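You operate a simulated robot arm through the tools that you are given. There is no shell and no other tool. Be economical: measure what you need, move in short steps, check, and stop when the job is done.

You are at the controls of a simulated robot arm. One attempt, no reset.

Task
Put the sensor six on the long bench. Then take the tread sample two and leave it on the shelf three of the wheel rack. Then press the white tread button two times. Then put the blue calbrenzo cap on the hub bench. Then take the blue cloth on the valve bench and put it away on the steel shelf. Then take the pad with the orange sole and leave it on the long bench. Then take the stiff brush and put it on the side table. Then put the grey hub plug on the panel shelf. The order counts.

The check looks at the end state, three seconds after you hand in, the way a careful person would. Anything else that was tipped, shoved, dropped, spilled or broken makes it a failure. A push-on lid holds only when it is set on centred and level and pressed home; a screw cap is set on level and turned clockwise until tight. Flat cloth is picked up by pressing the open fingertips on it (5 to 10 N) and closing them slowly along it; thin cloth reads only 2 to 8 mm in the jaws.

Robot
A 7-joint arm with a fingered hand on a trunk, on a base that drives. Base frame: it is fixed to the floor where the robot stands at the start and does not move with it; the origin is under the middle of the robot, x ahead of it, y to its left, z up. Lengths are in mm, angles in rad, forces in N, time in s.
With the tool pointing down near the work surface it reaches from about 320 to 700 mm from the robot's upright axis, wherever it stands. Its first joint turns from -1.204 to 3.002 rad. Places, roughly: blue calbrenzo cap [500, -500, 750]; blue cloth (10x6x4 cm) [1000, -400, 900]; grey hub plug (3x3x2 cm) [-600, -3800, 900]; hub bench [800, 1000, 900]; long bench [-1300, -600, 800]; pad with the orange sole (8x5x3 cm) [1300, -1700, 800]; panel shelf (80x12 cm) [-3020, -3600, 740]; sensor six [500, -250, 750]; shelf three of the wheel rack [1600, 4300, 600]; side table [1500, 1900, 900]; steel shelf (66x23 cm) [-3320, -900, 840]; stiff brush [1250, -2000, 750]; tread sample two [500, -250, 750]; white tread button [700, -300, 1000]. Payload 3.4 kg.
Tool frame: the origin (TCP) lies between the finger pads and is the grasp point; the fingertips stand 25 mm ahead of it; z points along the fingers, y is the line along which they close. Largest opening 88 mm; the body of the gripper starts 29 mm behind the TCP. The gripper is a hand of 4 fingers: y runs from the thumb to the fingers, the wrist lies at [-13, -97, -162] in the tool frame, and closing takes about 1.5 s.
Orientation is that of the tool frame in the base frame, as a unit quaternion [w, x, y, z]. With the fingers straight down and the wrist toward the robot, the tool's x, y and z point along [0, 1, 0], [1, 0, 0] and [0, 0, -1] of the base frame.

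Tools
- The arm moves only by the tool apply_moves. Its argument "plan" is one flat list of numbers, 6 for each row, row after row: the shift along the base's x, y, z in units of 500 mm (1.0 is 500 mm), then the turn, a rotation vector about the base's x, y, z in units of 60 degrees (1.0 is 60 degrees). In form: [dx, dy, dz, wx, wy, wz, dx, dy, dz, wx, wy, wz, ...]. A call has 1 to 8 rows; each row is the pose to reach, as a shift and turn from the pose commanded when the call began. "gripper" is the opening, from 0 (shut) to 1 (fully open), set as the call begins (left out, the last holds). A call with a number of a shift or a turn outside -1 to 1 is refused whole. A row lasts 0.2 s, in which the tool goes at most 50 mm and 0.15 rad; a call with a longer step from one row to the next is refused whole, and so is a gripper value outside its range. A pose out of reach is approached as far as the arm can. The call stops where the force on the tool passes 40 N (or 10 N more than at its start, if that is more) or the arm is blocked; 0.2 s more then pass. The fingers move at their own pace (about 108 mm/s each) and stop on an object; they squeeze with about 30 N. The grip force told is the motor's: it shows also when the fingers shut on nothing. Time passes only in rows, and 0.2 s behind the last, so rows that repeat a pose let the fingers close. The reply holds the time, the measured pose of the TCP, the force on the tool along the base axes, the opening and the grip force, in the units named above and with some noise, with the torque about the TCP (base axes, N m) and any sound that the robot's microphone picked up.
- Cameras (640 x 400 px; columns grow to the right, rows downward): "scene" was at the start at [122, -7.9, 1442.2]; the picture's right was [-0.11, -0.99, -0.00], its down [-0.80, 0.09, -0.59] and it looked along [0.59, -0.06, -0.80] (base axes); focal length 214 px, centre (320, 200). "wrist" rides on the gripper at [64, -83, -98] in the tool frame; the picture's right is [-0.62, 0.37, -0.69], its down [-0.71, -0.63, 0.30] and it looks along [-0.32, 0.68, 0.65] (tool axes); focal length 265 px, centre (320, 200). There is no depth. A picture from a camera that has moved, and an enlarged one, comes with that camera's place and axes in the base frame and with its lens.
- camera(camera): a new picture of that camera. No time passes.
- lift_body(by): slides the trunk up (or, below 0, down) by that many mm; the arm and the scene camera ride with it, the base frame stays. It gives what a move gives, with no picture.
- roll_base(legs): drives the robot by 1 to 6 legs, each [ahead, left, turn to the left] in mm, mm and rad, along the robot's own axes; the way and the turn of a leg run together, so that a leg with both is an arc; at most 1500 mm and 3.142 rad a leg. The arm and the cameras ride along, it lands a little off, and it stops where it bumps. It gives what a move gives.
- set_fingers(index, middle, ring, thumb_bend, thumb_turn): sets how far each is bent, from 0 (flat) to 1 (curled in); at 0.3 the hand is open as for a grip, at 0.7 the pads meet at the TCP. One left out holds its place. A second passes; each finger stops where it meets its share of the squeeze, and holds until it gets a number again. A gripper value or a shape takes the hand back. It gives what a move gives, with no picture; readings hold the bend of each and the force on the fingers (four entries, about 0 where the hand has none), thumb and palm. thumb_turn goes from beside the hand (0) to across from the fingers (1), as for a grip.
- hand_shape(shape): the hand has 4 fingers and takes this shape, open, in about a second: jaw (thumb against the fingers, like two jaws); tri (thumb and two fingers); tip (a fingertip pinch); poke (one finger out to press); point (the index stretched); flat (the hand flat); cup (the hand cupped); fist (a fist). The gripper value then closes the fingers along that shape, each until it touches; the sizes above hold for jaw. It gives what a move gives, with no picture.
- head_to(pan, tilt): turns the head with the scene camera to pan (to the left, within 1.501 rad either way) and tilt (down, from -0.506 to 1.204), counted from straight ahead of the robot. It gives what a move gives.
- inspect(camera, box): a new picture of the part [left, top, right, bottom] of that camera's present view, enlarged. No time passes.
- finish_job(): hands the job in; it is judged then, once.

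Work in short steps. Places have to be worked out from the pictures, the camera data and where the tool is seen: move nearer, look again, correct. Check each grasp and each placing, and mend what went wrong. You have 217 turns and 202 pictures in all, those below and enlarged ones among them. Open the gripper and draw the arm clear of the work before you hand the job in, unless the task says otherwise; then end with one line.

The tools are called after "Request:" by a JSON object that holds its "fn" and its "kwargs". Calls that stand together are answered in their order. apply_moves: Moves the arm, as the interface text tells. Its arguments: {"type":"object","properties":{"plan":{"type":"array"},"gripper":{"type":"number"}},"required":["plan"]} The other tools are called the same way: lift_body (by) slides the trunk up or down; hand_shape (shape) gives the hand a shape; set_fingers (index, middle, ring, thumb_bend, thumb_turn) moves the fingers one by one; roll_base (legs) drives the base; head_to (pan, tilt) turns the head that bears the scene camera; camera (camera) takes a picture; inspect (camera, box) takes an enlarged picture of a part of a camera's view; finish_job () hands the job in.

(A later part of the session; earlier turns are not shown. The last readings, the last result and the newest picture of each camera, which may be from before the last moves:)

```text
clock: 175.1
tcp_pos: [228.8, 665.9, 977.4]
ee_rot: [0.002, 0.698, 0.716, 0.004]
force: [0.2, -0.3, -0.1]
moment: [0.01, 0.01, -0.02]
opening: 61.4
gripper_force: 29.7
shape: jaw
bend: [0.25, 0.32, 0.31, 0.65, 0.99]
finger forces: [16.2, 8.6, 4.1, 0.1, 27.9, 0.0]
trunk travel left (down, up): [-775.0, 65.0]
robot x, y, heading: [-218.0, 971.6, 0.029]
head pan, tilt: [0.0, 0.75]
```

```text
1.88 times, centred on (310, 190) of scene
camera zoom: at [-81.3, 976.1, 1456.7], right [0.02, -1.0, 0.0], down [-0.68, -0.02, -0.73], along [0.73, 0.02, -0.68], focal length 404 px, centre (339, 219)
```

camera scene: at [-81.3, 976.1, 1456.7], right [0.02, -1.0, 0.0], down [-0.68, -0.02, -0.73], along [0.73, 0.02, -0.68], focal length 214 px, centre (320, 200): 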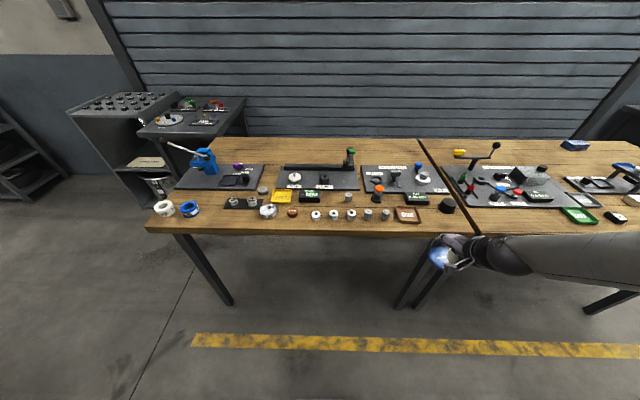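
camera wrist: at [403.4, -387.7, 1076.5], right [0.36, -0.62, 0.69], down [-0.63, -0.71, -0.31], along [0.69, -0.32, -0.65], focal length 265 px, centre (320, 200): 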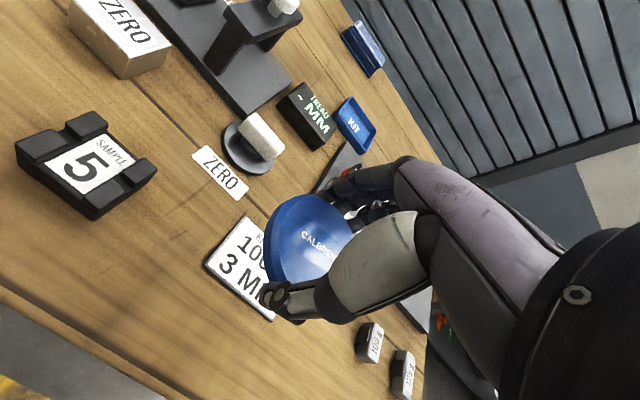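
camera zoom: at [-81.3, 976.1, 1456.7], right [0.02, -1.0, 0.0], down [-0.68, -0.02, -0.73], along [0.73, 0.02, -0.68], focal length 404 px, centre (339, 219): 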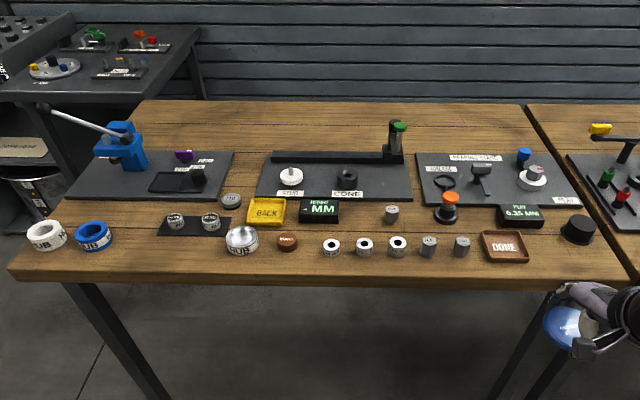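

The free spot is the front strip at about (450, 1330), between the blue HUB ring and the metal HUB piece. I drive nearer, and will turn the hand so it opens along the strip.

Request:
{"fn": "roll_base", "kwargs": {"legs": [[0, 0, -0.026], [0, 220, 0], [205, 0, 0]]}}

Request:
{"fn": "apply_moves", "kwargs": {"plan": [0, 0.09, 0.03, 0, 0, 0.13, 0, 0.18, 0.06, 0, 0, 0.26, 0, 0.27, 0.06, 0, 0, 0.39, 0, 0.36, 0.06, 0, 0, 0.52, 0, 0.45, 0.06, 0, 0, 0.65, 0, 0.54, 0.06, 0, 0, 0.78, 0, 0.63, 0.06, 0, 0, 0.91, 0, 0.72, 0.06, 0, 0, 1.0]}}

Request:
{"fn": "camera", "kwargs": {"camera": "scene"}}

```text
clock: 178.3
tcp_pos: [430.1, 877.0, 976.4]
ee_rot: [0.002, 0.705, 0.71, 0.002]
force: [0.8, 0.5, -0.7]
moment: [-0.03, -0.02, 0.01]
opening: 61.2
gripper_force: 30.0
shape: jaw
bend: [0.25, 0.32, 0.31, 0.65, 0.99]
finger forces: [16.3, 8.6, 4.0, 0.1, 27.8, 0.0]
trunk travel left (down, up): [-775.0, 65.0]
robot x, y, heading: [-7.4, 1188.6, 0.009]
head pan, tilt: [0.0, 0.75]
```

```text
clock: 180.1
tcp_pos: [428.3, 1240.5, 1007.9]
ee_rot: [0.0, 0.254, 0.967, 0.003]
force: [0.6, 0.4, -0.9]
moment: [-0.03, 0.02, 0.0]
opening: 60.9
gripper_force: 29.9
shape: jaw
bend: [0.26, 0.32, 0.31, 0.65, 0.99]
finger forces: [16.2, 8.4, 4.1, 0.1, 27.5, 0.0]
trunk travel left (down, up): [-775.0, 65.0]
robot x, y, heading: [-9.2, 1192.0, 0.006]
head pan, tilt: [0.0, 0.75]
```

```text
138 pictures are left
camera scene: at [123.8, 1193.4, 1456.6], right [0.01, -1.0, 0.0], down [-0.68, 0.0, -0.73], along [0.73, 0.0, -0.68], focal length 214 px, centre (320, 200)
```

scene: 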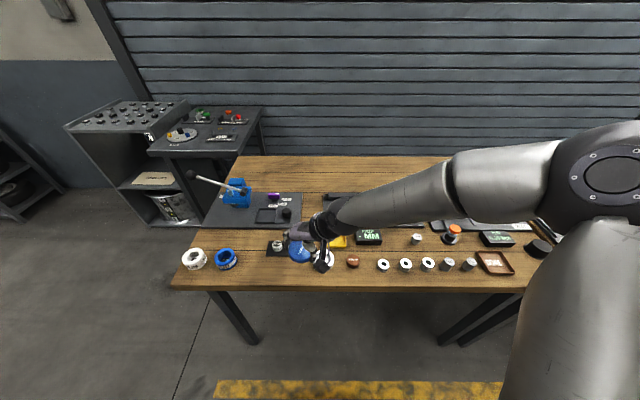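

The strip in front of the black fixture and right of the blue ring suits, at about (447, 1360). I finish the turn, move above it, and lower partway.

Request:
{"fn": "apply_moves", "kwargs": {"plan": [0.01, 0.06, 0, 0, 0, 0.125, 0.02, 0.12, 0, 0, 0, 0.25, 0.03, 0.18, 0, 0, 0, 0.375, 0.038, 0.24, 0, 0, 0, 0.5, 0.038, 0.24, -0.08, 0, 0, 0.5, 0.038, 0.24, -0.14, 0, 0, 0.5]}}

Request:
{"fn": "camera", "kwargs": {"camera": "wrist"}}

Request:
{"fn": "inspect", "kwargs": {"camera": "scene", "box": [160, 180, 360, 300]}}

```text
clock: 181.5
tcp_pos: [449.9, 1354.4, 936.2]
ee_rot: [-0.001, -0.005, 1.0, 0.002]
force: [0.2, -0.3, 0.2]
moment: [0.03, 0.02, 0.0]
opening: 61.1
gripper_force: 30.0
shape: jaw
bend: [0.26, 0.32, 0.31, 0.65, 0.99]
finger forces: [16.1, 8.4, 4.2, 0.0, 27.4, 0.0]
trunk travel left (down, up): [-775.0, 65.0]
robot x, y, heading: [-9.5, 1188.0, 0.005]
head pan, tilt: [0.0, 0.75]
```

```text
137 pictures are left
camera wrist: at [385.1, 1268.4, 1035.7], right [0.62, 0.37, 0.69], down [0.72, -0.62, -0.31], along [0.32, 0.69, -0.65], focal length 265 px, centre (320, 200)
```

wrist: 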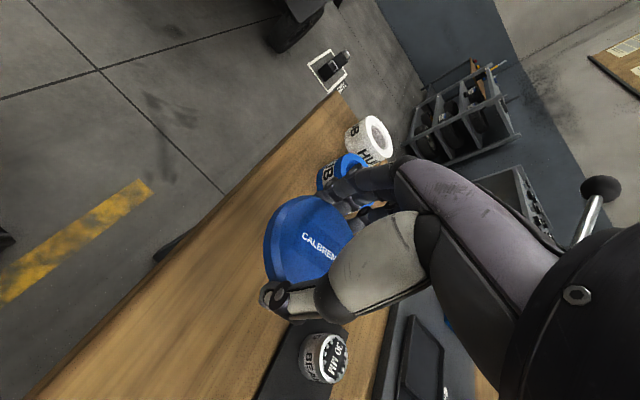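

```text
3.20 times, centred on (260, 240) of scene
camera zoom: at [123.9, 1191.8, 1456.6], right [0.01, -1.0, 0.0], down [-0.68, 0.0, -0.73], along [0.73, 0.0, -0.68], focal length 686 px, centre (512, 72)
```

zoom: 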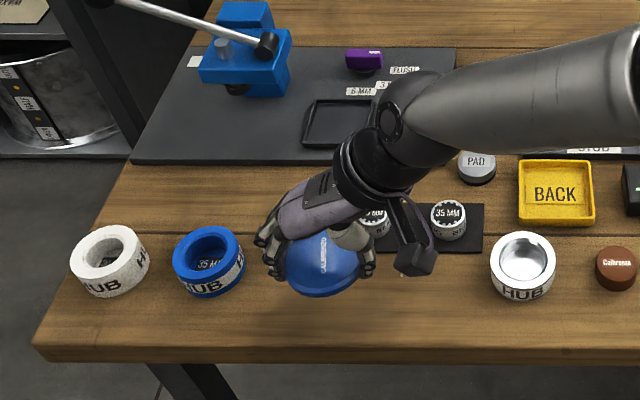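

The spot below is clear on all sides. I lower to just above contact and then feel for the bench.

Request:
{"fn": "apply_moves", "kwargs": {"plan": [0, 0.004, -0.05, 0, 0, 0, 0, 0.004, -0.08, 0, 0, 0, 0, 0.004, -0.09, 0, 0, 0, 0, 0.004, -0.098, 0, 0, 0, 0, 0.004, -0.104, 0, 0, 0]}}

```text
clock: 182.7
tcp_pos: [446.6, 1357.2, 886.2]
ee_rot: [0.001, -0.002, 1.0, 0.005]
force: [0.9, 0.2, 13.3]
moment: [-0.42, 0.04, 0.03]
opening: 61.0
gripper_force: 30.4
shape: jaw
bend: [0.26, 0.33, 0.32, 0.65, 0.99]
finger forces: [15.7, 7.9, 4.1, 0.0, 38.6, 0.0]
trunk travel left (down, up): [-775.0, 65.0]
robot x, y, heading: [-8.8, 1191.0, 0.004]
head pan, tilt: [0.0, 0.75]
```

Contact is felt. I open the hand and then rise straight up.

Request:
{"fn": "apply_moves", "kwargs": {"plan": [0, 0, 0.004, 0, 0, 0, 0, 0, 0.006, 0, 0, 0, 0, 0, 0.006, 0, 0, 0, 0, 0, 0.006, 0, 0, 0, 0, 0, 0.006, 0, 0, 0], "gripper": 1}}

Request:
{"fn": "apply_moves", "kwargs": {"plan": [0, 0, 0.06, 0, 0, 0, 0, 0, 0.14, 0, 0, 0, 0, 0, 0.2, 0, 0, 0]}}

Request:
{"fn": "camera", "kwargs": {"camera": "wrist"}}

Request:
{"fn": "inspect", "kwargs": {"camera": "scene", "box": [160, 180, 360, 300]}}

```text
clock: 183.9
tcp_pos: [447.1, 1358.7, 886.2]
ee_rot: [-0.001, -0.004, 1.0, 0.003]
force: [-0.2, 0.8, 0.4]
moment: [0.02, 0.02, -0.04]
opening: 87.5
gripper_force: 0.1
shape: jaw
bend: [0.3, 0.3, 0.3, 0.3, 0.98]
finger forces: [0.0, 0.0, 0.0, 0.0, 0.1, 0.0]
trunk travel left (down, up): [-775.0, 65.0]
robot x, y, heading: [-10.6, 1192.9, 0.008]
head pan, tilt: [0.0, 0.75]
```

```text
clock: 184.7
tcp_pos: [446.0, 1358.2, 985.6]
ee_rot: [-0.001, -0.004, 1.0, 0.004]
force: [-0.5, 0.2, 0.9]
moment: [0.01, -0.03, -0.02]
opening: 87.6
gripper_force: 0.0
shape: jaw
bend: [0.3, 0.3, 0.3, 0.3, 0.98]
finger forces: [0.0, 0.2, 0.0, 0.1, 0.0, 0.0]
trunk travel left (down, up): [-775.0, 65.0]
robot x, y, heading: [-10.2, 1191.2, 0.005]
head pan, tilt: [0.0, 0.75]
```

```text
135 pictures are left
camera wrist: at [382.3, 1272.7, 1084.8], right [0.62, 0.37, 0.69], down [0.72, -0.62, -0.31], along [0.32, 0.69, -0.65], focal length 265 px, centre (320, 200)
```

wrist: 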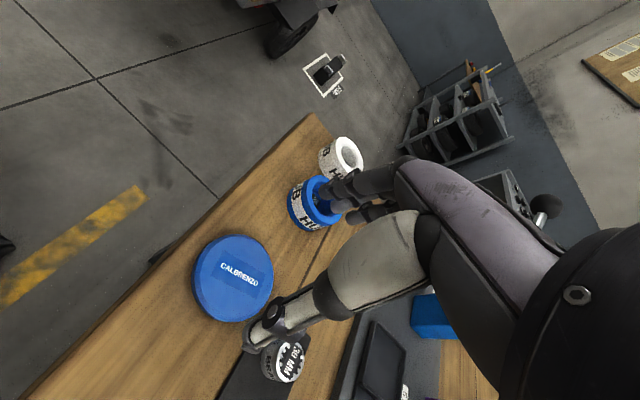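

```text
3.20 times, centred on (260, 240) of scene
camera zoom: at [122.5, 1191.3, 1456.7], right [0.01, -1.0, 0.0], down [-0.68, 0.0, -0.73], along [0.73, 0.0, -0.68], focal length 686 px, centre (512, 72)
```

zoom: 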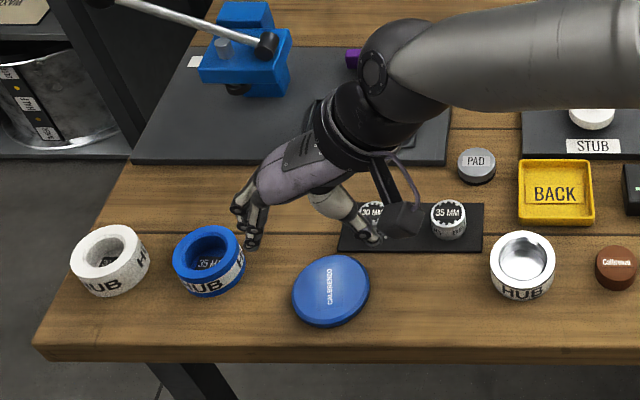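

The cap stands flat on the hub bench. Next is the blue cloth at the back of the first table near (1003, -393), reachable only from the table's right end; I back away and swing the arm to the left side with the hand's original orientation.

Request:
{"fn": "roll_base", "kwargs": {"legs": [[-260, 0, 0], [0, -500, 0]]}}

Request:
{"fn": "apply_moves", "kwargs": {"plan": [-0.02, 0.06, 0.02, 0, 0, -0.14, -0.04, 0.1, 0.04, 0, 0, -0.28, -0.06, 0.15, 0.06, 0, 0, -0.42, -0.08, 0.2, 0.06, 0, 0, -0.56, -0.1, 0.25, 0.06, 0, 0, -0.7, -0.12, 0.3, 0.06, 0, 0, -0.84, -0.14, 0.35, 0.06, 0, 0, -0.98]}}

Request:
{"fn": "apply_moves", "kwargs": {"plan": [-0.02, 0.05, 0, 0, 0, -0.13, -0.04, 0.1, 0, 0, 0, -0.26, -0.06, 0.15, 0, 0, 0, -0.39, -0.08, 0.2, 0, 0, 0, -0.52]}}

```text
clock: 189.1
tcp_pos: [192.1, 843.2, 985.0]
ee_rot: [-0.001, 0.001, 1.0, 0.004]
force: [-0.2, -0.2, -0.8]
moment: [-0.02, 0.03, -0.02]
opening: 87.5
gripper_force: 0.0
shape: jaw
bend: [0.3, 0.3, 0.3, 0.3, 0.98]
finger forces: [0.0, 0.0, 0.1, 0.0, 0.1, 0.0]
trunk travel left (down, up): [-775.0, 65.0]
robot x, y, heading: [-263.1, 680.1, -0.002]
head pan, tilt: [0.0, 0.75]
```

```text
clock: 190.7
tcp_pos: [140.5, 1005.1, 1016.2]
ee_rot: [0.0, 0.492, 0.871, 0.004]
force: [0.6, 0.2, 0.5]
moment: [0.03, 0.0, -0.01]
opening: 87.9
gripper_force: 0.0
shape: jaw
bend: [0.3, 0.3, 0.3, 0.3, 0.97]
finger forces: [0.0, 0.1, 0.0, 0.1, 0.0, 0.1]
out of reach, approached as far as the arm can: row 7
trunk travel left (down, up): [-775.0, 65.0]
robot x, y, heading: [-265.8, 682.5, -0.001]
head pan, tilt: [0.0, 0.75]
```

```text
clock: 191.7
tcp_pos: [139.4, 967.2, 1038.8]
ee_rot: [0.001, 0.684, 0.729, 0.003]
force: [0.3, -0.6, 0.0]
moment: [0.05, 0.01, -0.02]
opening: 88.0
gripper_force: 0.1
shape: jaw
bend: [0.3, 0.3, 0.3, 0.3, 0.98]
finger forces: [0.0, 0.0, 0.0, 0.1, 0.0, 0.1]
out of reach, approached as far as the arm can: row 1, 2, 3, 4
trunk travel left (down, up): [-775.0, 65.0]
robot x, y, heading: [-265.3, 680.5, -0.006]
head pan, tilt: [0.0, 0.75]
```

With this yaw the left side is out of reach, so instead I will come at the cloth from the front, rolling the low base partly under the table. I first bring the hand back to its natural front pose.

Request:
{"fn": "apply_moves", "kwargs": {"plan": [0.04, -0.08, 0, 0, 0, 0, 0.08, -0.16, 0, 0, 0, 0, 0.12, -0.24, 0, 0, 0, 0, 0.16, -0.32, 0, 0, 0, 0, 0.2, -0.4, 0, 0, 0, 0, 0.23, -0.49, 0, 0, 0, 0, 0.26, -0.58, 0, 0, 0, 0, 0.3, -0.67, 0, 0, 0, 0]}}

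Request:
{"fn": "apply_moves", "kwargs": {"plan": [0.01, -0.09, 0, 0, 0, 0, 0.02, -0.18, 0, 0, 0, 0, 0.03, -0.27, 0, 0, 0, 0, 0.03, -0.36, 0, 0, 0, 0]}}

Request:
{"fn": "head_to", "kwargs": {"pan": 0, "tilt": 1.2}}

Request:
{"fn": "camera", "kwargs": {"camera": "scene"}}

```text
clock: 193.5
tcp_pos: [283.5, 633.8, 1035.9]
ee_rot: [0.001, 0.683, 0.73, 0.005]
force: [0.7, -0.3, -0.3]
moment: [-0.01, 0.0, 0.04]
opening: 88.1
gripper_force: 0.1
shape: jaw
bend: [0.3, 0.3, 0.3, 0.3, 0.98]
finger forces: [0.0, 0.0, 0.0, 0.0, 0.0, 0.0]
trunk travel left (down, up): [-775.0, 65.0]
robot x, y, heading: [-265.5, 680.5, -0.005]
head pan, tilt: [0.0, 0.75]
```

```text
clock: 194.5
tcp_pos: [295.1, 453.3, 1039.6]
ee_rot: [0.001, 0.683, 0.731, 0.004]
force: [0.3, 0.4, -0.2]
moment: [0.0, 0.0, -0.02]
opening: 87.9
gripper_force: 0.1
shape: jaw
bend: [0.3, 0.3, 0.3, 0.3, 0.98]
finger forces: [0.0, 0.0, 0.0, 0.0, 0.0, 0.1]
trunk travel left (down, up): [-775.0, 65.0]
robot x, y, heading: [-263.9, 681.5, -0.004]
head pan, tilt: [0.0, 0.75]
```

```text
clock: 195.4
tcp_pos: [297.2, 455.5, 1040.3]
ee_rot: [0.0, 0.683, 0.73, 0.004]
force: [-0.5, -0.4, 0.0]
moment: [0.02, -0.01, 0.0]
opening: 87.9
gripper_force: 0.1
shape: jaw
bend: [0.3, 0.3, 0.3, 0.3, 0.98]
finger forces: [0.0, 0.1, 0.0, 0.0, 0.0, 0.0]
trunk travel left (down, up): [-775.0, 65.0]
robot x, y, heading: [-265.3, 673.8, -0.001]
head pan, tilt: [0.0, 1.201]
```

```text
133 pictures are left
camera scene: at [-159.2, 679.1, 1425.0], right [0.0, -1.0, 0.0], down [-0.93, 0.0, -0.36], along [0.36, 0.0, -0.93], focal length 214 px, centre (320, 200)
```

scene: 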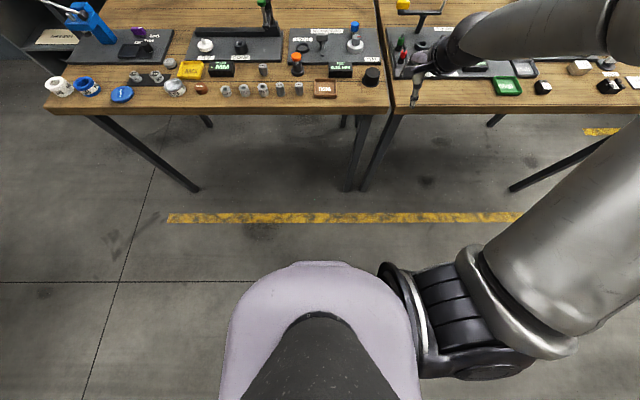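

The torso and base are compact (base front within ~230 mm of the axis), so I can roll close to the table. I strafe to the cloth's column and bring the hand in front.

Request:
{"fn": "roll_base", "kwargs": {"legs": [[0, -1010, 0]]}}

Request:
{"fn": "apply_moves", "kwargs": {"plan": [0, 0.08, 0, 0, 0, -0.03, 0, 0.16, 0, 0, 0, -0.06, 0, 0.24, 0, 0, 0, -0.063, 0, 0.3, 0, 0, 0, -0.063]}}

Request:
{"fn": "head_to", "kwargs": {"pan": 0, "tilt": 0.75}}

Request:
{"fn": "camera", "kwargs": {"camera": "scene"}}

```text
clock: 200.7
tcp_pos: [266.5, -576.9, 1040.9]
ee_rot: [0.001, 0.696, 0.718, 0.003]
force: [-0.5, 0.4, -0.5]
moment: [-0.02, -0.05, 0.01]
opening: 87.9
gripper_force: 0.1
shape: jaw
bend: [0.3, 0.3, 0.3, 0.3, 0.98]
finger forces: [0.0, 0.0, 0.0, 0.1, 0.0, 0.1]
trunk travel left (down, up): [-775.0, 65.0]
robot x, y, heading: [-283.0, -332.7, -0.039]
head pan, tilt: [0.0, 1.201]
```

```text
clock: 201.7
tcp_pos: [264.8, -427.2, 1042.4]
ee_rot: [0.002, 0.72, 0.694, 0.004]
force: [-0.8, 0.1, -0.1]
moment: [-0.01, 0.06, -0.04]
opening: 88.1
gripper_force: 0.0
shape: jaw
bend: [0.3, 0.3, 0.3, 0.3, 0.98]
finger forces: [0.0, 0.1, 0.0, 0.0, 0.0, 0.1]
trunk travel left (down, up): [-775.0, 65.0]
robot x, y, heading: [-290.3, -333.9, -0.038]
head pan, tilt: [0.0, 1.201]
```

```text
clock: 202.6
tcp_pos: [264.3, -428.7, 1044.3]
ee_rot: [0.002, 0.719, 0.695, 0.003]
force: [1.0, 0.8, 0.1]
moment: [-0.02, 0.01, 0.0]
opening: 88.0
gripper_force: 0.0
shape: jaw
bend: [0.3, 0.3, 0.3, 0.3, 0.98]
finger forces: [0.1, 0.1, 0.0, 0.0, 0.0, 0.1]
trunk travel left (down, up): [-775.0, 65.0]
robot x, y, heading: [-285.5, -333.8, -0.037]
head pan, tilt: [0.0, 0.75]
```

```text
132 pictures are left
camera scene: at [-154.1, -337.9, 1456.6], right [-0.04, -1.0, 0.0], down [-0.68, 0.03, -0.73], along [0.73, -0.03, -0.68], focal length 214 px, centre (320, 200)
```

scene: 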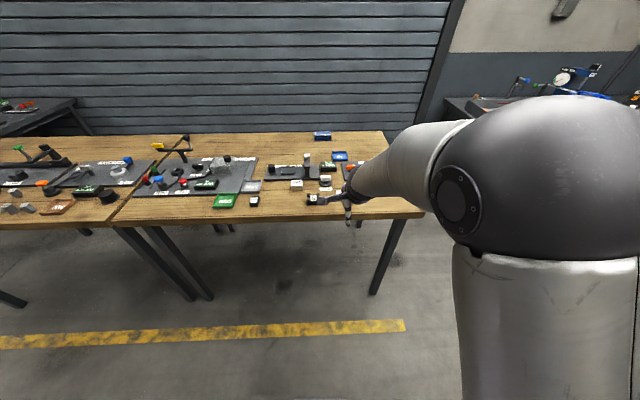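

The cloth checks at (1005, -397). I straighten and advance in two steps, watching for clearance.

Request:
{"fn": "roll_base", "kwargs": {"legs": [[0, 0, 0.038], [430, 0, 0]]}}

Request:
{"fn": "head_to", "kwargs": {"pan": 0, "tilt": 1.2}}

Request:
{"fn": "camera", "kwargs": {"camera": "scene"}}

```text
clock: 205.6
tcp_pos: [706.3, -395.8, 1043.5]
ee_rot: [0.002, 0.701, 0.713, 0.004]
force: [1.2, 0.4, -0.8]
moment: [-0.03, 0.02, -0.02]
opening: 87.8
gripper_force: 0.0
shape: jaw
bend: [0.3, 0.3, 0.3, 0.3, 0.98]
finger forces: [0.0, 0.1, 0.0, 0.0, 0.0, 0.1]
trunk travel left (down, up): [-775.0, 65.0]
robot x, y, heading: [152.2, -330.1, 0.017]
head pan, tilt: [0.0, 0.75]
```

```text
clock: 206.5
tcp_pos: [705.5, -395.6, 1044.7]
ee_rot: [0.002, 0.701, 0.713, 0.003]
force: [0.2, 0.4, -0.5]
moment: [0.0, -0.01, 0.01]
opening: 88.0
gripper_force: 0.1
shape: jaw
bend: [0.3, 0.3, 0.3, 0.3, 0.98]
finger forces: [0.0, 0.1, 0.0, 0.1, 0.1, 0.1]
trunk travel left (down, up): [-775.0, 65.0]
robot x, y, heading: [147.2, -327.2, 0.013]
head pan, tilt: [0.0, 1.201]
```

```text
131 pictures are left
camera scene: at [255.9, -328.3, 1425.0], right [0.01, -1.0, 0.0], down [-0.93, -0.01, -0.36], along [0.36, 0.01, -0.93], focal length 214 px, centre (320, 200)
```

scene: 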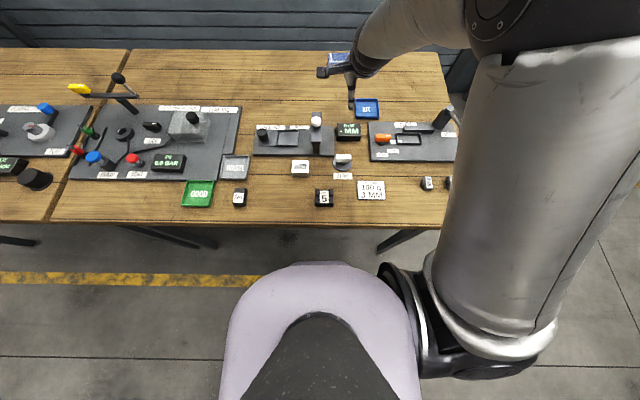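

Clearance looks good; I advance another 105 mm.

Request:
{"fn": "roll_base", "kwargs": {"legs": [[0, 0, -0.014], [105, 0, 0]]}}

Request:
{"fn": "head_to", "kwargs": {"pan": -0.1, "tilt": 0.7}}

Request:
{"fn": "camera", "kwargs": {"camera": "scene"}}

Request:
{"fn": "camera", "kwargs": {"camera": "wrist"}}

```text
clock: 208.0
tcp_pos: [805.4, -404.2, 1042.9]
ee_rot: [0.002, 0.705, 0.709, 0.003]
force: [0.5, 0.3, 0.4]
moment: [0.0, 0.0, 0.0]
opening: 87.9
gripper_force: 0.0
shape: jaw
bend: [0.3, 0.3, 0.3, 0.3, 0.98]
finger forces: [0.0, 0.0, 0.0, 0.0, 0.0, 0.0]
trunk travel left (down, up): [-775.0, 65.0]
robot x, y, heading: [247.5, -330.6, 0.005]
head pan, tilt: [0.0, 1.201]
```

```text
clock: 208.9
tcp_pos: [804.1, -404.1, 1043.1]
ee_rot: [0.001, 0.705, 0.709, 0.003]
force: [0.2, -0.6, -0.2]
moment: [-0.01, 0.02, -0.02]
opening: 87.7
gripper_force: 0.0
shape: jaw
bend: [0.3, 0.3, 0.3, 0.3, 0.98]
finger forces: [0.1, 0.1, 0.1, 0.0, 0.0, 0.0]
trunk travel left (down, up): [-775.0, 65.0]
robot x, y, heading: [253.8, -328.1, 0.005]
head pan, tilt: [-0.099, 0.7]
```

```text
130 pictures are left
camera scene: at [385.3, -338.3, 1460.8], right [-0.1, -0.99, 0.0], down [-0.64, 0.06, -0.76], along [0.76, -0.08, -0.64], focal length 214 px, centre (320, 200)
```

scene: 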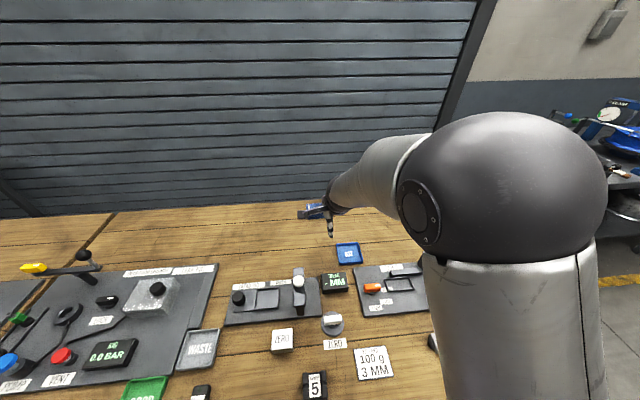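

```text
129 pictures are left
camera wrist: at [721.1, -341.6, 1143.2], right [0.37, -0.62, 0.69], down [-0.63, -0.72, -0.31], along [0.69, -0.32, -0.65], focal length 265 px, centre (320, 200)
```

wrist: 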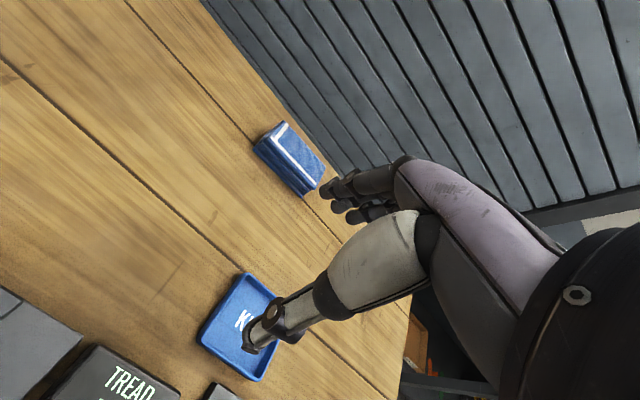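

The cloth is at (1007, -392). I extend the arm toward it to see how far it reaches with the tool down.

Request:
{"fn": "apply_moves", "kwargs": {"plan": [0.08, 0.008, -0.03, 0, 0, 0, 0.16, 0.016, -0.06, 0, 0, 0, 0.24, 0.02, -0.1, 0, 0, 0, 0.3, 0.022, -0.13, 0, 0, 0]}}

Request:
{"fn": "camera", "kwargs": {"camera": "wrist"}}

```text
clock: 209.9
tcp_pos: [955.9, -391.4, 979.3]
ee_rot: [0.001, 0.706, 0.709, 0.001]
force: [0.4, 0.0, 0.2]
moment: [-0.01, -0.01, -0.02]
opening: 88.0
gripper_force: 0.1
shape: jaw
bend: [0.3, 0.3, 0.3, 0.3, 0.98]
finger forces: [0.0, 0.2, 0.0, 0.0, 0.1, 0.0]
trunk travel left (down, up): [-775.0, 65.0]
robot x, y, heading: [253.9, -331.7, 0.001]
head pan, tilt: [-0.099, 0.7]
```

```text
128 pictures are left
camera wrist: at [872.5, -329.5, 1079.1], right [0.37, -0.62, 0.69], down [-0.63, -0.72, -0.31], along [0.69, -0.32, -0.65], focal length 265 px, centre (320, 200)
```

wrist: 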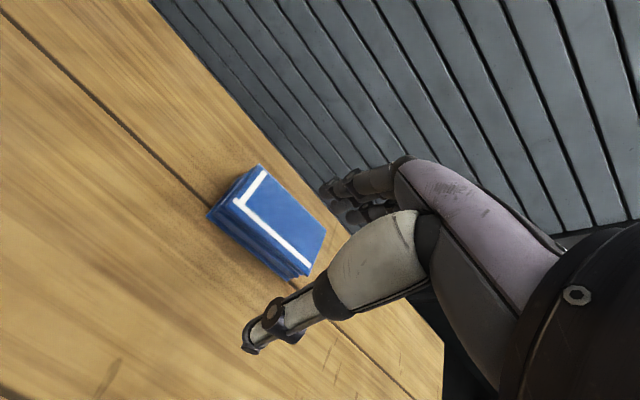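

The cloth centre is (1012, -396), so I need about 57 mm more. I extend further and tilt the fingers 20° forward to gain reach, still above the cloth.

Request:
{"fn": "apply_moves", "kwargs": {"plan": [0.03, -0.003, 0, 0, -0.1, 0, 0.06, -0.006, 0, 0, -0.2, 0, 0.09, -0.008, 0, 0, -0.3, 0, 0.11, -0.008, -0.02, 0, -0.33, 0]}}

Request:
{"fn": "camera", "kwargs": {"camera": "wrist"}}

```text
clock: 210.9
tcp_pos: [1011.4, -397.5, 967.7]
ee_rot: [0.124, 0.695, 0.697, 0.125]
force: [0.7, 0.4, 0.7]
moment: [0.0, 0.0, 0.0]
opening: 87.9
gripper_force: 0.0
shape: jaw
bend: [0.3, 0.3, 0.3, 0.3, 0.98]
finger forces: [0.0, 0.0, 0.1, 0.0, 0.1, 0.1]
trunk travel left (down, up): [-775.0, 65.0]
robot x, y, heading: [252.7, -331.6, -0.004]
head pan, tilt: [-0.099, 0.7]
```

```text
127 pictures are left
camera wrist: at [898.8, -334.7, 1032.8], right [0.11, -0.62, 0.78], down [-0.48, -0.72, -0.5], along [0.87, -0.32, -0.38], focal length 265 px, centre (320, 200)
```

wrist: 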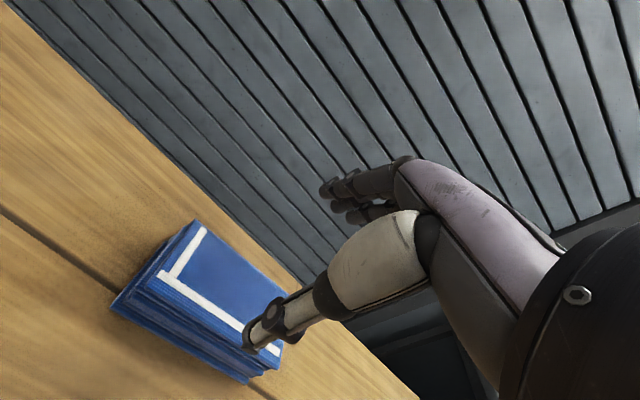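

Reached, but 20° tilt would raise the far fingers too much. I test how little tilt still reaches here.

Request:
{"fn": "apply_moves", "kwargs": {"plan": [0, 0, 0, 0, 0.1, 0, 0, 0, 0, 0, 0.2, 0, 0, 0, -0.01, 0, 0.3, 0, 0, 0, -0.02, 0, 0.33, 0]}}

```text
clock: 211.9
tcp_pos: [986.1, -402.9, 958.4]
ee_rot: [0.0, 0.706, 0.708, 0.003]
force: [0.5, -0.1, -0.1]
moment: [0.0, -0.01, 0.04]
opening: 87.9
gripper_force: 0.0
shape: jaw
bend: [0.3, 0.3, 0.3, 0.3, 0.98]
finger forces: [0.1, 0.0, 0.0, 0.1, 0.1, 0.1]
out of reach, approached as far as the arm can: row 3, 4
trunk travel left (down, up): [-775.0, 65.0]
robot x, y, heading: [252.3, -326.2, 0.004]
head pan, tilt: [-0.099, 0.7]
```

Without tilt the reach ends near x 986. Lowering the trunk 100 mm should flatten the arm and add reach, so I first draw the hand back and up, then lower.

Request:
{"fn": "apply_moves", "kwargs": {"plan": [-0.03, 0.005, 0.04, 0, 0, 0, -0.1, 0.008, 0.08, 0, 0, 0, -0.18, 0.01, 0.1, 0, 0, 0, -0.22, 0.01, 0.12, 0, 0, 0]}}

Request:
{"fn": "lift_body", "kwargs": {"by": -100}}

Request:
{"fn": "apply_moves", "kwargs": {"plan": [0.04, 0, 0.06, 0, 0, 0, 0.1, 0, 0.1, 0, 0, 0, 0.18, 0, 0.1, 0, 0, 0, 0.26, 0, 0.1, 0, 0, 0]}}

```text
clock: 212.9
tcp_pos: [874.6, -397.4, 1019.3]
ee_rot: [0.002, 0.706, 0.708, 0.004]
force: [0.7, -0.3, 0.2]
moment: [-0.02, -0.02, -0.03]
opening: 87.8
gripper_force: 0.2
shape: jaw
bend: [0.3, 0.3, 0.3, 0.3, 0.98]
finger forces: [0.1, 0.0, 0.0, 0.1, 0.0, 0.0]
trunk travel left (down, up): [-775.0, 65.0]
robot x, y, heading: [248.6, -329.2, -0.005]
head pan, tilt: [-0.099, 0.7]
```

```text
clock: 214.3
tcp_pos: [875.7, -397.5, 917.8]
ee_rot: [0.001, 0.706, 0.708, 0.002]
force: [0.1, 0.4, 0.7]
moment: [-0.02, 0.0, 0.0]
opening: 87.9
gripper_force: 0.0
shape: jaw
bend: [0.3, 0.3, 0.3, 0.3, 0.98]
finger forces: [0.1, 0.1, 0.0, 0.0, 0.0, 0.0]
trunk travel left (down, up): [-675.0, 165.0]
robot x, y, heading: [249.4, -327.5, -0.003]
head pan, tilt: [-0.099, 0.7]
```

```text
clock: 215.3
tcp_pos: [983.4, -400.8, 966.5]
ee_rot: [0.001, 0.706, 0.708, 0.002]
force: [-0.8, 0.2, 0.2]
moment: [0.01, -0.03, 0.02]
opening: 88.1
gripper_force: 0.2
shape: jaw
bend: [0.3, 0.3, 0.3, 0.3, 0.98]
finger forces: [0.0, 0.0, 0.0, 0.0, 0.0, 0.1]
out of reach, approached as far as the arm can: row 4
trunk travel left (down, up): [-675.0, 165.0]
robot x, y, heading: [252.7, -333.1, -0.0]
head pan, tilt: [-0.099, 0.7]
```

Reach is unchanged, so I use a slight 8° tilt, which suffices: TCP x of about 1004 still straddles the cloth (x 985-1040). I move over it and lower.

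Request:
{"fn": "apply_moves", "kwargs": {"plan": [0.015, 0.004, 0, 0, -0.07, 0.04, 0.042, 0.008, -0.01, 0, -0.135, 0.08, 0.042, 0.008, -0.06, 0, -0.135, 0.08, 0.042, 0.008, -0.1, 0, -0.135, 0.08]}}

Request:
{"fn": "camera", "kwargs": {"camera": "wrist"}}

```text
clock: 216.3
tcp_pos: [1005.2, -396.4, 917.3]
ee_rot: [0.052, 0.673, 0.736, 0.053]
force: [0.1, -0.4, -0.2]
moment: [0.01, -0.02, 0.01]
opening: 88.0
gripper_force: 0.0
shape: jaw
bend: [0.3, 0.3, 0.3, 0.3, 0.98]
finger forces: [0.0, 0.0, 0.0, 0.0, 0.0, 0.1]
trunk travel left (down, up): [-675.0, 165.0]
robot x, y, heading: [253.6, -329.3, 0.002]
head pan, tilt: [-0.099, 0.7]
```

```text
126 pictures are left
camera wrist: at [902.3, -342.6, 1003.5], right [0.32, -0.59, 0.74], down [-0.51, -0.76, -0.39], along [0.8, -0.26, -0.54], focal length 265 px, centre (320, 200)
```

wrist: 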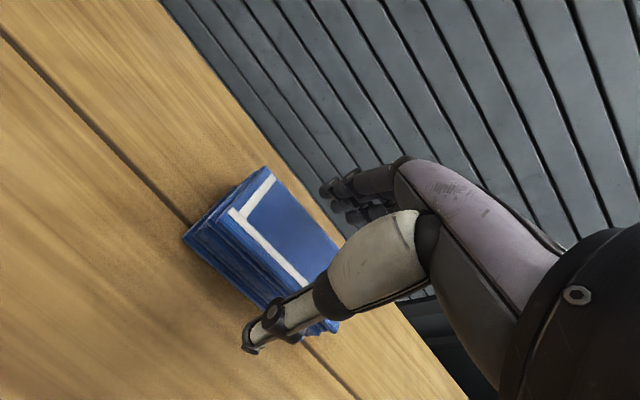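

Well placed above the cloth. I lower 25 mm with a small y correction and look.

Request:
{"fn": "apply_moves", "kwargs": {"plan": [0.004, 0.01, -0.02, 0, 0, 0, 0.004, 0.014, -0.04, 0, 0, 0, 0.004, 0.014, -0.052, 0, 0, 0]}}

Request:
{"fn": "camera", "kwargs": {"camera": "wrist"}}

```text
clock: 217.1
tcp_pos: [1004.6, -390.2, 891.9]
ee_rot: [0.052, 0.673, 0.736, 0.052]
force: [1.3, 0.2, 0.3]
moment: [0.02, 0.01, 0.02]
opening: 88.0
gripper_force: 0.0
shape: jaw
bend: [0.3, 0.3, 0.3, 0.3, 0.98]
finger forces: [0.9, 0.0, 0.0, 0.0, 0.0, 0.1]
trunk travel left (down, up): [-675.0, 165.0]
robot x, y, heading: [253.3, -328.3, -0.002]
head pan, tilt: [-0.099, 0.7]
```

```text
125 pictures are left
camera wrist: at [902.7, -335.8, 977.4], right [0.31, -0.59, 0.74], down [-0.51, -0.76, -0.39], along [0.8, -0.26, -0.54], focal length 265 px, centre (320, 200)
```

wrist: 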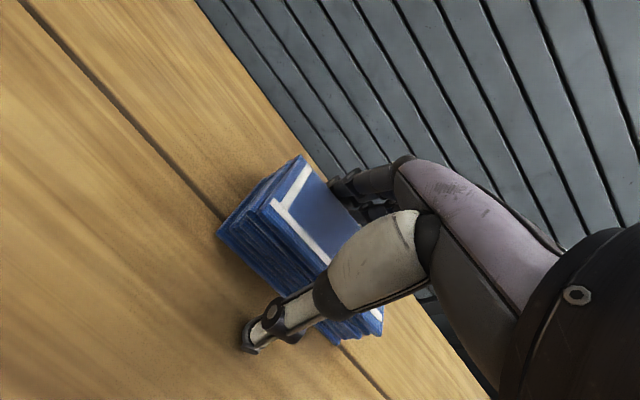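

The stack is between thumb and fingers, with the index grazing its far side. I close gently.

Request:
{"fn": "apply_moves", "kwargs": {"plan": [0, 0, 0, 0, 0, 0, 0, 0, 0, 0, 0, 0, 0, 0, 0, 0, 0, 0, 0, 0, 0, 0, 0, 0, 0, 0, 0, 0, 0, 0, 0, 0, 0, 0, 0, 0, 0, 0, 0, 0, 0, 0], "gripper": 0}}

Request:
{"fn": "camera", "kwargs": {"camera": "wrist"}}

```text
clock: 218.7
tcp_pos: [1005.5, -391.1, 890.6]
ee_rot: [0.052, 0.674, 0.735, 0.054]
force: [-0.4, 0.2, 2.3]
moment: [-0.01, 0.08, 0.03]
opening: 64.7
gripper_force: 29.4
shape: jaw
bend: [0.42, 0.44, 0.39, 0.54, 0.99]
finger forces: [12.7, 10.9, 1.7, 0.1, 25.4, 0.1]
trunk travel left (down, up): [-675.0, 165.0]
robot x, y, heading: [252.3, -328.7, 0.002]
head pan, tilt: [-0.099, 0.7]
```

```text
124 pictures are left
camera wrist: at [902.2, -335.9, 977.8], right [0.31, -0.59, 0.74], down [-0.51, -0.76, -0.39], along [0.8, -0.26, -0.54], focal length 265 px, centre (320, 200)
```

wrist: 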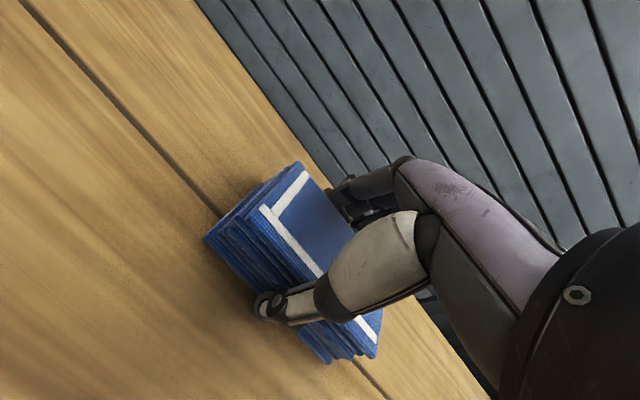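

The cloth is gripped at 65 mm. I lift it and check that the whole stack comes along.

Request:
{"fn": "apply_moves", "kwargs": {"plan": [0, 0, 0.02, 0, 0, 0, 0, 0, 0.06, 0, 0, 0, 0, 0, 0.12, 0, 0, 0, -0.04, 0, 0.18, 0, 0, 0, -0.12, 0, 0.24, 0, 0, 0, -0.2, 0, 0.28, 0, 0, 0]}}

Request:
{"fn": "camera", "kwargs": {"camera": "wrist"}}

Request:
{"fn": "camera", "kwargs": {"camera": "scene"}}

```text
clock: 220.1
tcp_pos: [902.3, -392.6, 1035.1]
ee_rot: [0.053, 0.674, 0.735, 0.054]
force: [0.9, -0.3, -0.4]
moment: [0.0, -0.01, 0.02]
opening: 64.5
gripper_force: 30.3
shape: jaw
bend: [0.42, 0.44, 0.39, 0.54, 0.98]
finger forces: [12.2, 10.9, 1.8, 0.0, 24.4, 0.0]
trunk travel left (down, up): [-675.0, 165.0]
robot x, y, heading: [254.0, -333.8, -0.0]
head pan, tilt: [-0.099, 0.7]
```

```text
123 pictures are left
camera wrist: at [801.0, -338.0, 1121.4], right [0.31, -0.59, 0.74], down [-0.51, -0.76, -0.39], along [0.8, -0.26, -0.54], focal length 265 px, centre (320, 200)
```

wrist: 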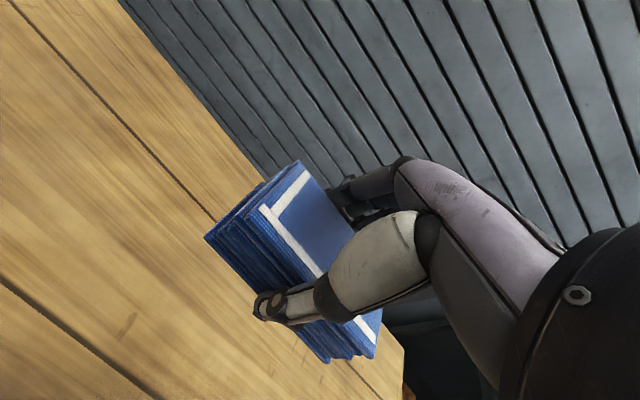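

```text
122 pictures are left
camera scene: at [383.3, -338.4, 1361.1], right [-0.1, -0.99, 0.0], down [-0.64, 0.06, -0.77], along [0.76, -0.08, -0.64], focal length 214 px, centre (320, 200)
```

scene: 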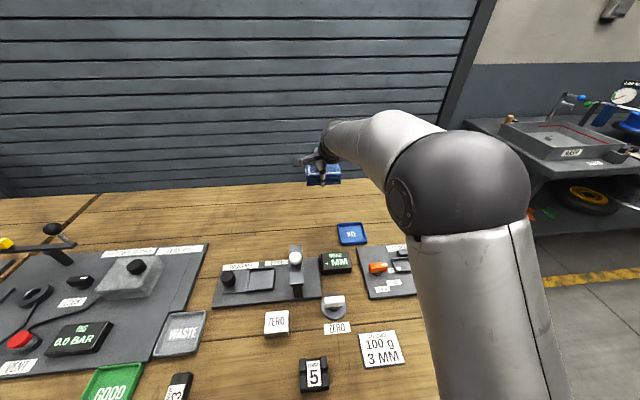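

The cloth is securely held. I retract the arm, raise the trunk and drive around the north end of the steel bench toward the steel shelf.

Request:
{"fn": "lift_body", "kwargs": {"by": 60}}

Request:
{"fn": "roll_base", "kwargs": {"legs": [[-550, 0, 0]]}}

Request:
{"fn": "apply_moves", "kwargs": {"plan": [-0.08, 0, -0.06, 0, 0, 0, -0.16, -0.02, -0.1, 0, 0, 0, -0.24, -0.04, -0.12, 0, 0, 0, -0.3, -0.06, -0.12, 0, 0, 0]}}

Request:
{"fn": "roll_base", "kwargs": {"legs": [[0, 0, 1.571], [1500, 0, 0], [400, 0, 0], [0, 0, 1.571]]}}

Request:
{"fn": "head_to", "kwargs": {"pan": 0.2, "tilt": 0.45}}

Request:
{"fn": "camera", "kwargs": {"camera": "scene"}}

```text
clock: 221.1
tcp_pos: [904.7, -392.3, 1093.0]
ee_rot: [0.051, 0.675, 0.734, 0.052]
force: [-0.4, -0.2, -0.9]
moment: [-0.02, 0.04, 0.02]
opening: 64.4
gripper_force: 30.5
shape: jaw
bend: [0.42, 0.44, 0.39, 0.54, 0.98]
finger forces: [12.2, 10.9, 1.7, 0.0, 24.4, 0.0]
trunk travel left (down, up): [-735.0, 105.0]
robot x, y, heading: [253.3, -330.4, -0.003]
head pan, tilt: [-0.099, 0.7]
```

```text
clock: 224.3
tcp_pos: [347.0, -392.6, 1094.1]
ee_rot: [0.051, 0.674, 0.735, 0.053]
force: [0.3, 0.1, -0.5]
moment: [-0.03, 0.03, 0.01]
opening: 64.3
gripper_force: 30.0
shape: jaw
bend: [0.42, 0.44, 0.39, 0.54, 0.98]
finger forces: [12.2, 10.9, 1.7, 0.0, 24.4, 0.0]
trunk travel left (down, up): [-735.0, 105.0]
robot x, y, heading: [-302.7, -327.4, -0.006]
head pan, tilt: [-0.099, 0.7]
```

```text
clock: 225.3
tcp_pos: [194.0, -423.6, 1032.7]
ee_rot: [0.053, 0.674, 0.735, 0.052]
force: [0.1, 0.3, -0.1]
moment: [0.0, -0.01, 0.02]
opening: 64.2
gripper_force: 29.8
shape: jaw
bend: [0.42, 0.44, 0.39, 0.54, 0.98]
finger forces: [12.2, 11.0, 1.7, 0.0, 24.4, 0.0]
trunk travel left (down, up): [-735.0, 105.0]
robot x, y, heading: [-306.5, -329.2, 0.002]
head pan, tilt: [-0.099, 0.7]
```

```text
clock: 242.1
tcp_pos: [-774.3, 1656.0, 1032.3]
ee_rot: [0.052, 0.717, -0.694, -0.053]
force: [-0.1, 0.0, 0.0]
moment: [0.03, -0.02, 0.0]
opening: 64.2
gripper_force: 29.5
shape: jaw
bend: [0.43, 0.44, 0.39, 0.55, 0.98]
finger forces: [12.0, 10.8, 1.4, 0.0, 23.7, 0.0]
trunk travel left (down, up): [-735.0, 105.0]
robot x, y, heading: [-279.5, 1535.1, 3.086]
head pan, tilt: [-0.099, 0.7]
```

```text
clock: 242.9
tcp_pos: [-774.7, 1653.2, 1032.0]
ee_rot: [0.052, 0.716, -0.694, -0.053]
force: [-0.2, -0.5, 0.4]
moment: [-0.03, -0.02, -0.02]
opening: 64.1
gripper_force: 29.9
shape: jaw
bend: [0.43, 0.44, 0.39, 0.55, 0.98]
finger forces: [12.1, 10.8, 1.5, 0.1, 23.8, 0.0]
trunk travel left (down, up): [-735.0, 105.0]
robot x, y, heading: [-282.4, 1537.5, 3.088]
head pan, tilt: [0.201, 0.45]
```

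```text
121 pictures are left
camera scene: at [-421.5, 1524.9, 1443.0], right [-0.14, 0.99, 0.0], down [0.43, 0.06, -0.9], along [-0.89, -0.13, -0.44], focal length 214 px, centre (320, 200)
```

scene: 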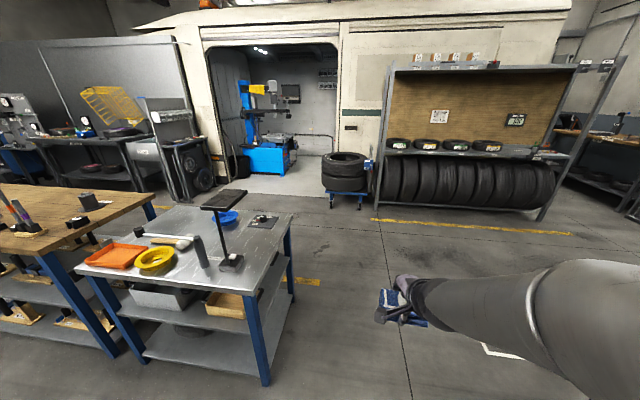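

The aisle beyond the benches is open. I drive ahead to x of about -2050, turn south, and look.

Request:
{"fn": "roll_base", "kwargs": {"legs": [[0, 0, 0.054], [1500, 0, 0], [270, 0, 0], [0, 0, 1.571]]}}

Request:
{"fn": "head_to", "kwargs": {"pan": -0.5, "tilt": 0.4}}

Request:
{"fn": "camera", "kwargs": {"camera": "scene"}}

```text
clock: 256.3
tcp_pos: [-2215.7, 1045.2, 1030.9]
ee_rot: [0.075, 0.997, 0.025, 0.0]
force: [0.1, 0.0, 0.3]
moment: [0.02, 0.0, 0.0]
opening: 64.3
gripper_force: 30.0
shape: jaw
bend: [0.43, 0.44, 0.39, 0.55, 0.98]
finger forces: [11.9, 10.9, 1.3, 0.1, 23.5, 0.0]
trunk travel left (down, up): [-735.0, 105.0]
robot x, y, heading: [-2108.8, 1545.5, -1.612]
head pan, tilt: [0.201, 0.45]
```

```text
clock: 257.4
tcp_pos: [-2215.1, 1044.5, 1031.0]
ee_rot: [0.074, 0.997, 0.025, 0.001]
force: [-0.2, 0.7, -0.3]
moment: [0.04, -0.02, 0.0]
opening: 64.0
gripper_force: 30.0
shape: jaw
bend: [0.43, 0.44, 0.39, 0.55, 0.98]
finger forces: [11.9, 10.9, 1.5, 0.1, 23.6, 0.0]
trunk travel left (down, up): [-735.0, 105.0]
robot x, y, heading: [-2102.8, 1543.4, -1.612]
head pan, tilt: [-0.499, 0.4]
```

```text
120 pictures are left
camera scene: at [-2154.0, 1412.8, 1447.7], right [-0.86, 0.51, 0.0], down [0.2, 0.33, -0.92], along [-0.47, -0.79, -0.39], focal length 214 px, centre (320, 200)
```

scene: 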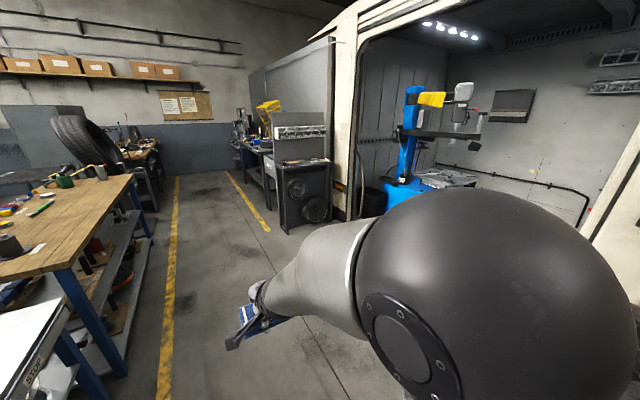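

The steel shelf seems to be the small unit at the pixel (300, 160), near (-3340, -1000). I drive closer along the aisle to view it.

Request:
{"fn": "roll_base", "kwargs": {"legs": [[0, 0, 0.04], [1500, 0, 0], [900, 0, 0], [0, 0, -1.571]]}}

Request:
{"fn": "head_to", "kwargs": {"pan": 0, "tilt": 0.5}}

Request:
{"fn": "camera", "kwargs": {"camera": "scene"}}

```text
clock: 273.1
tcp_pos: [-2613.8, -738.6, 1032.0]
ee_rot: [0.054, 0.742, -0.667, -0.052]
force: [0.3, -0.1, -0.2]
moment: [0.0, 0.01, 0.02]
opening: 63.7
gripper_force: 30.5
shape: jaw
bend: [0.43, 0.44, 0.39, 0.55, 0.98]
finger forces: [11.8, 10.7, 1.2, 0.1, 23.4, 0.0]
trunk travel left (down, up): [-735.0, 105.0]
robot x, y, heading: [-2112.6, -821.6, -3.121]
head pan, tilt: [-0.499, 0.4]
```

```text
clock: 274.1
tcp_pos: [-2612.9, -739.1, 1031.2]
ee_rot: [0.054, 0.741, -0.667, -0.052]
force: [0.8, 0.8, -0.6]
moment: [0.0, 0.01, 0.02]
opening: 63.6
gripper_force: 30.4
shape: jaw
bend: [0.43, 0.44, 0.39, 0.55, 0.98]
finger forces: [11.8, 10.7, 1.3, 0.1, 23.4, 0.0]
trunk travel left (down, up): [-735.0, 105.0]
robot x, y, heading: [-2107.4, -818.3, -3.124]
head pan, tilt: [0.0, 0.499]
```

```text
119 pictures are left
camera scene: at [-2253.2, -823.2, 1438.6], right [-0.02, 1.0, 0.0], down [0.48, 0.01, -0.88], along [-0.88, -0.02, -0.48], focal length 214 px, centre (320, 200)
```

scene: 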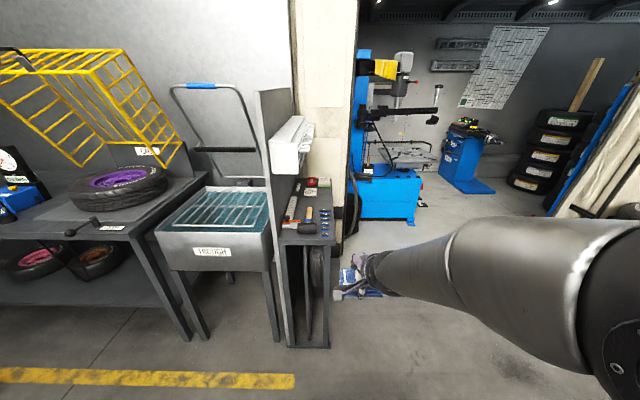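

Request:
{"fn": "inspect", "kwargs": {"camera": "scene", "box": [240, 80, 370, 360]}}

Request:
{"fn": "inspect", "kwargs": {"camera": "scene", "box": [260, 160, 350, 260]}}

```text
1.43 times, centred on (305, 220) of scene
camera zoom: at [-2253.2, -823.2, 1438.6], right [-0.02, 1.0, 0.0], down [0.48, 0.01, -0.88], along [-0.88, -0.02, -0.48], focal length 306 px, centre (341, 171)
```

zoom: 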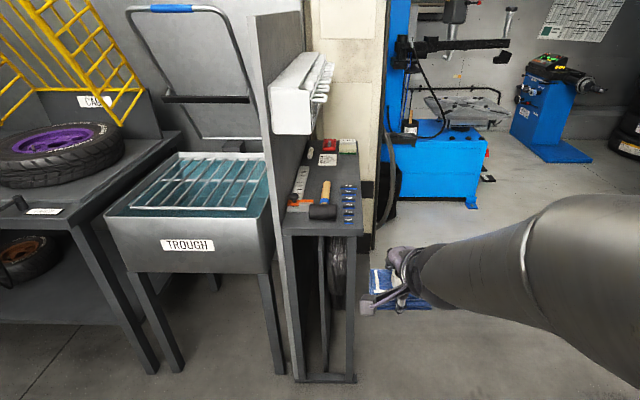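

```text
4.00 times, centred on (305, 210) of scene
camera zoom: at [-2253.2, -823.2, 1438.6], right [-0.02, 1.0, 0.0], down [0.48, 0.01, -0.88], along [-0.88, -0.02, -0.48], focal length 858 px, centre (380, 160)
```

zoom: 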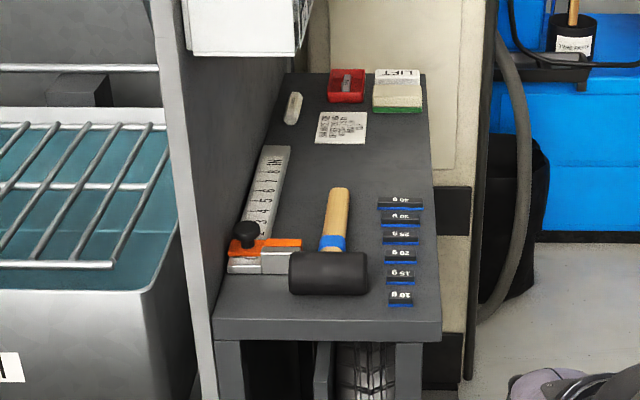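

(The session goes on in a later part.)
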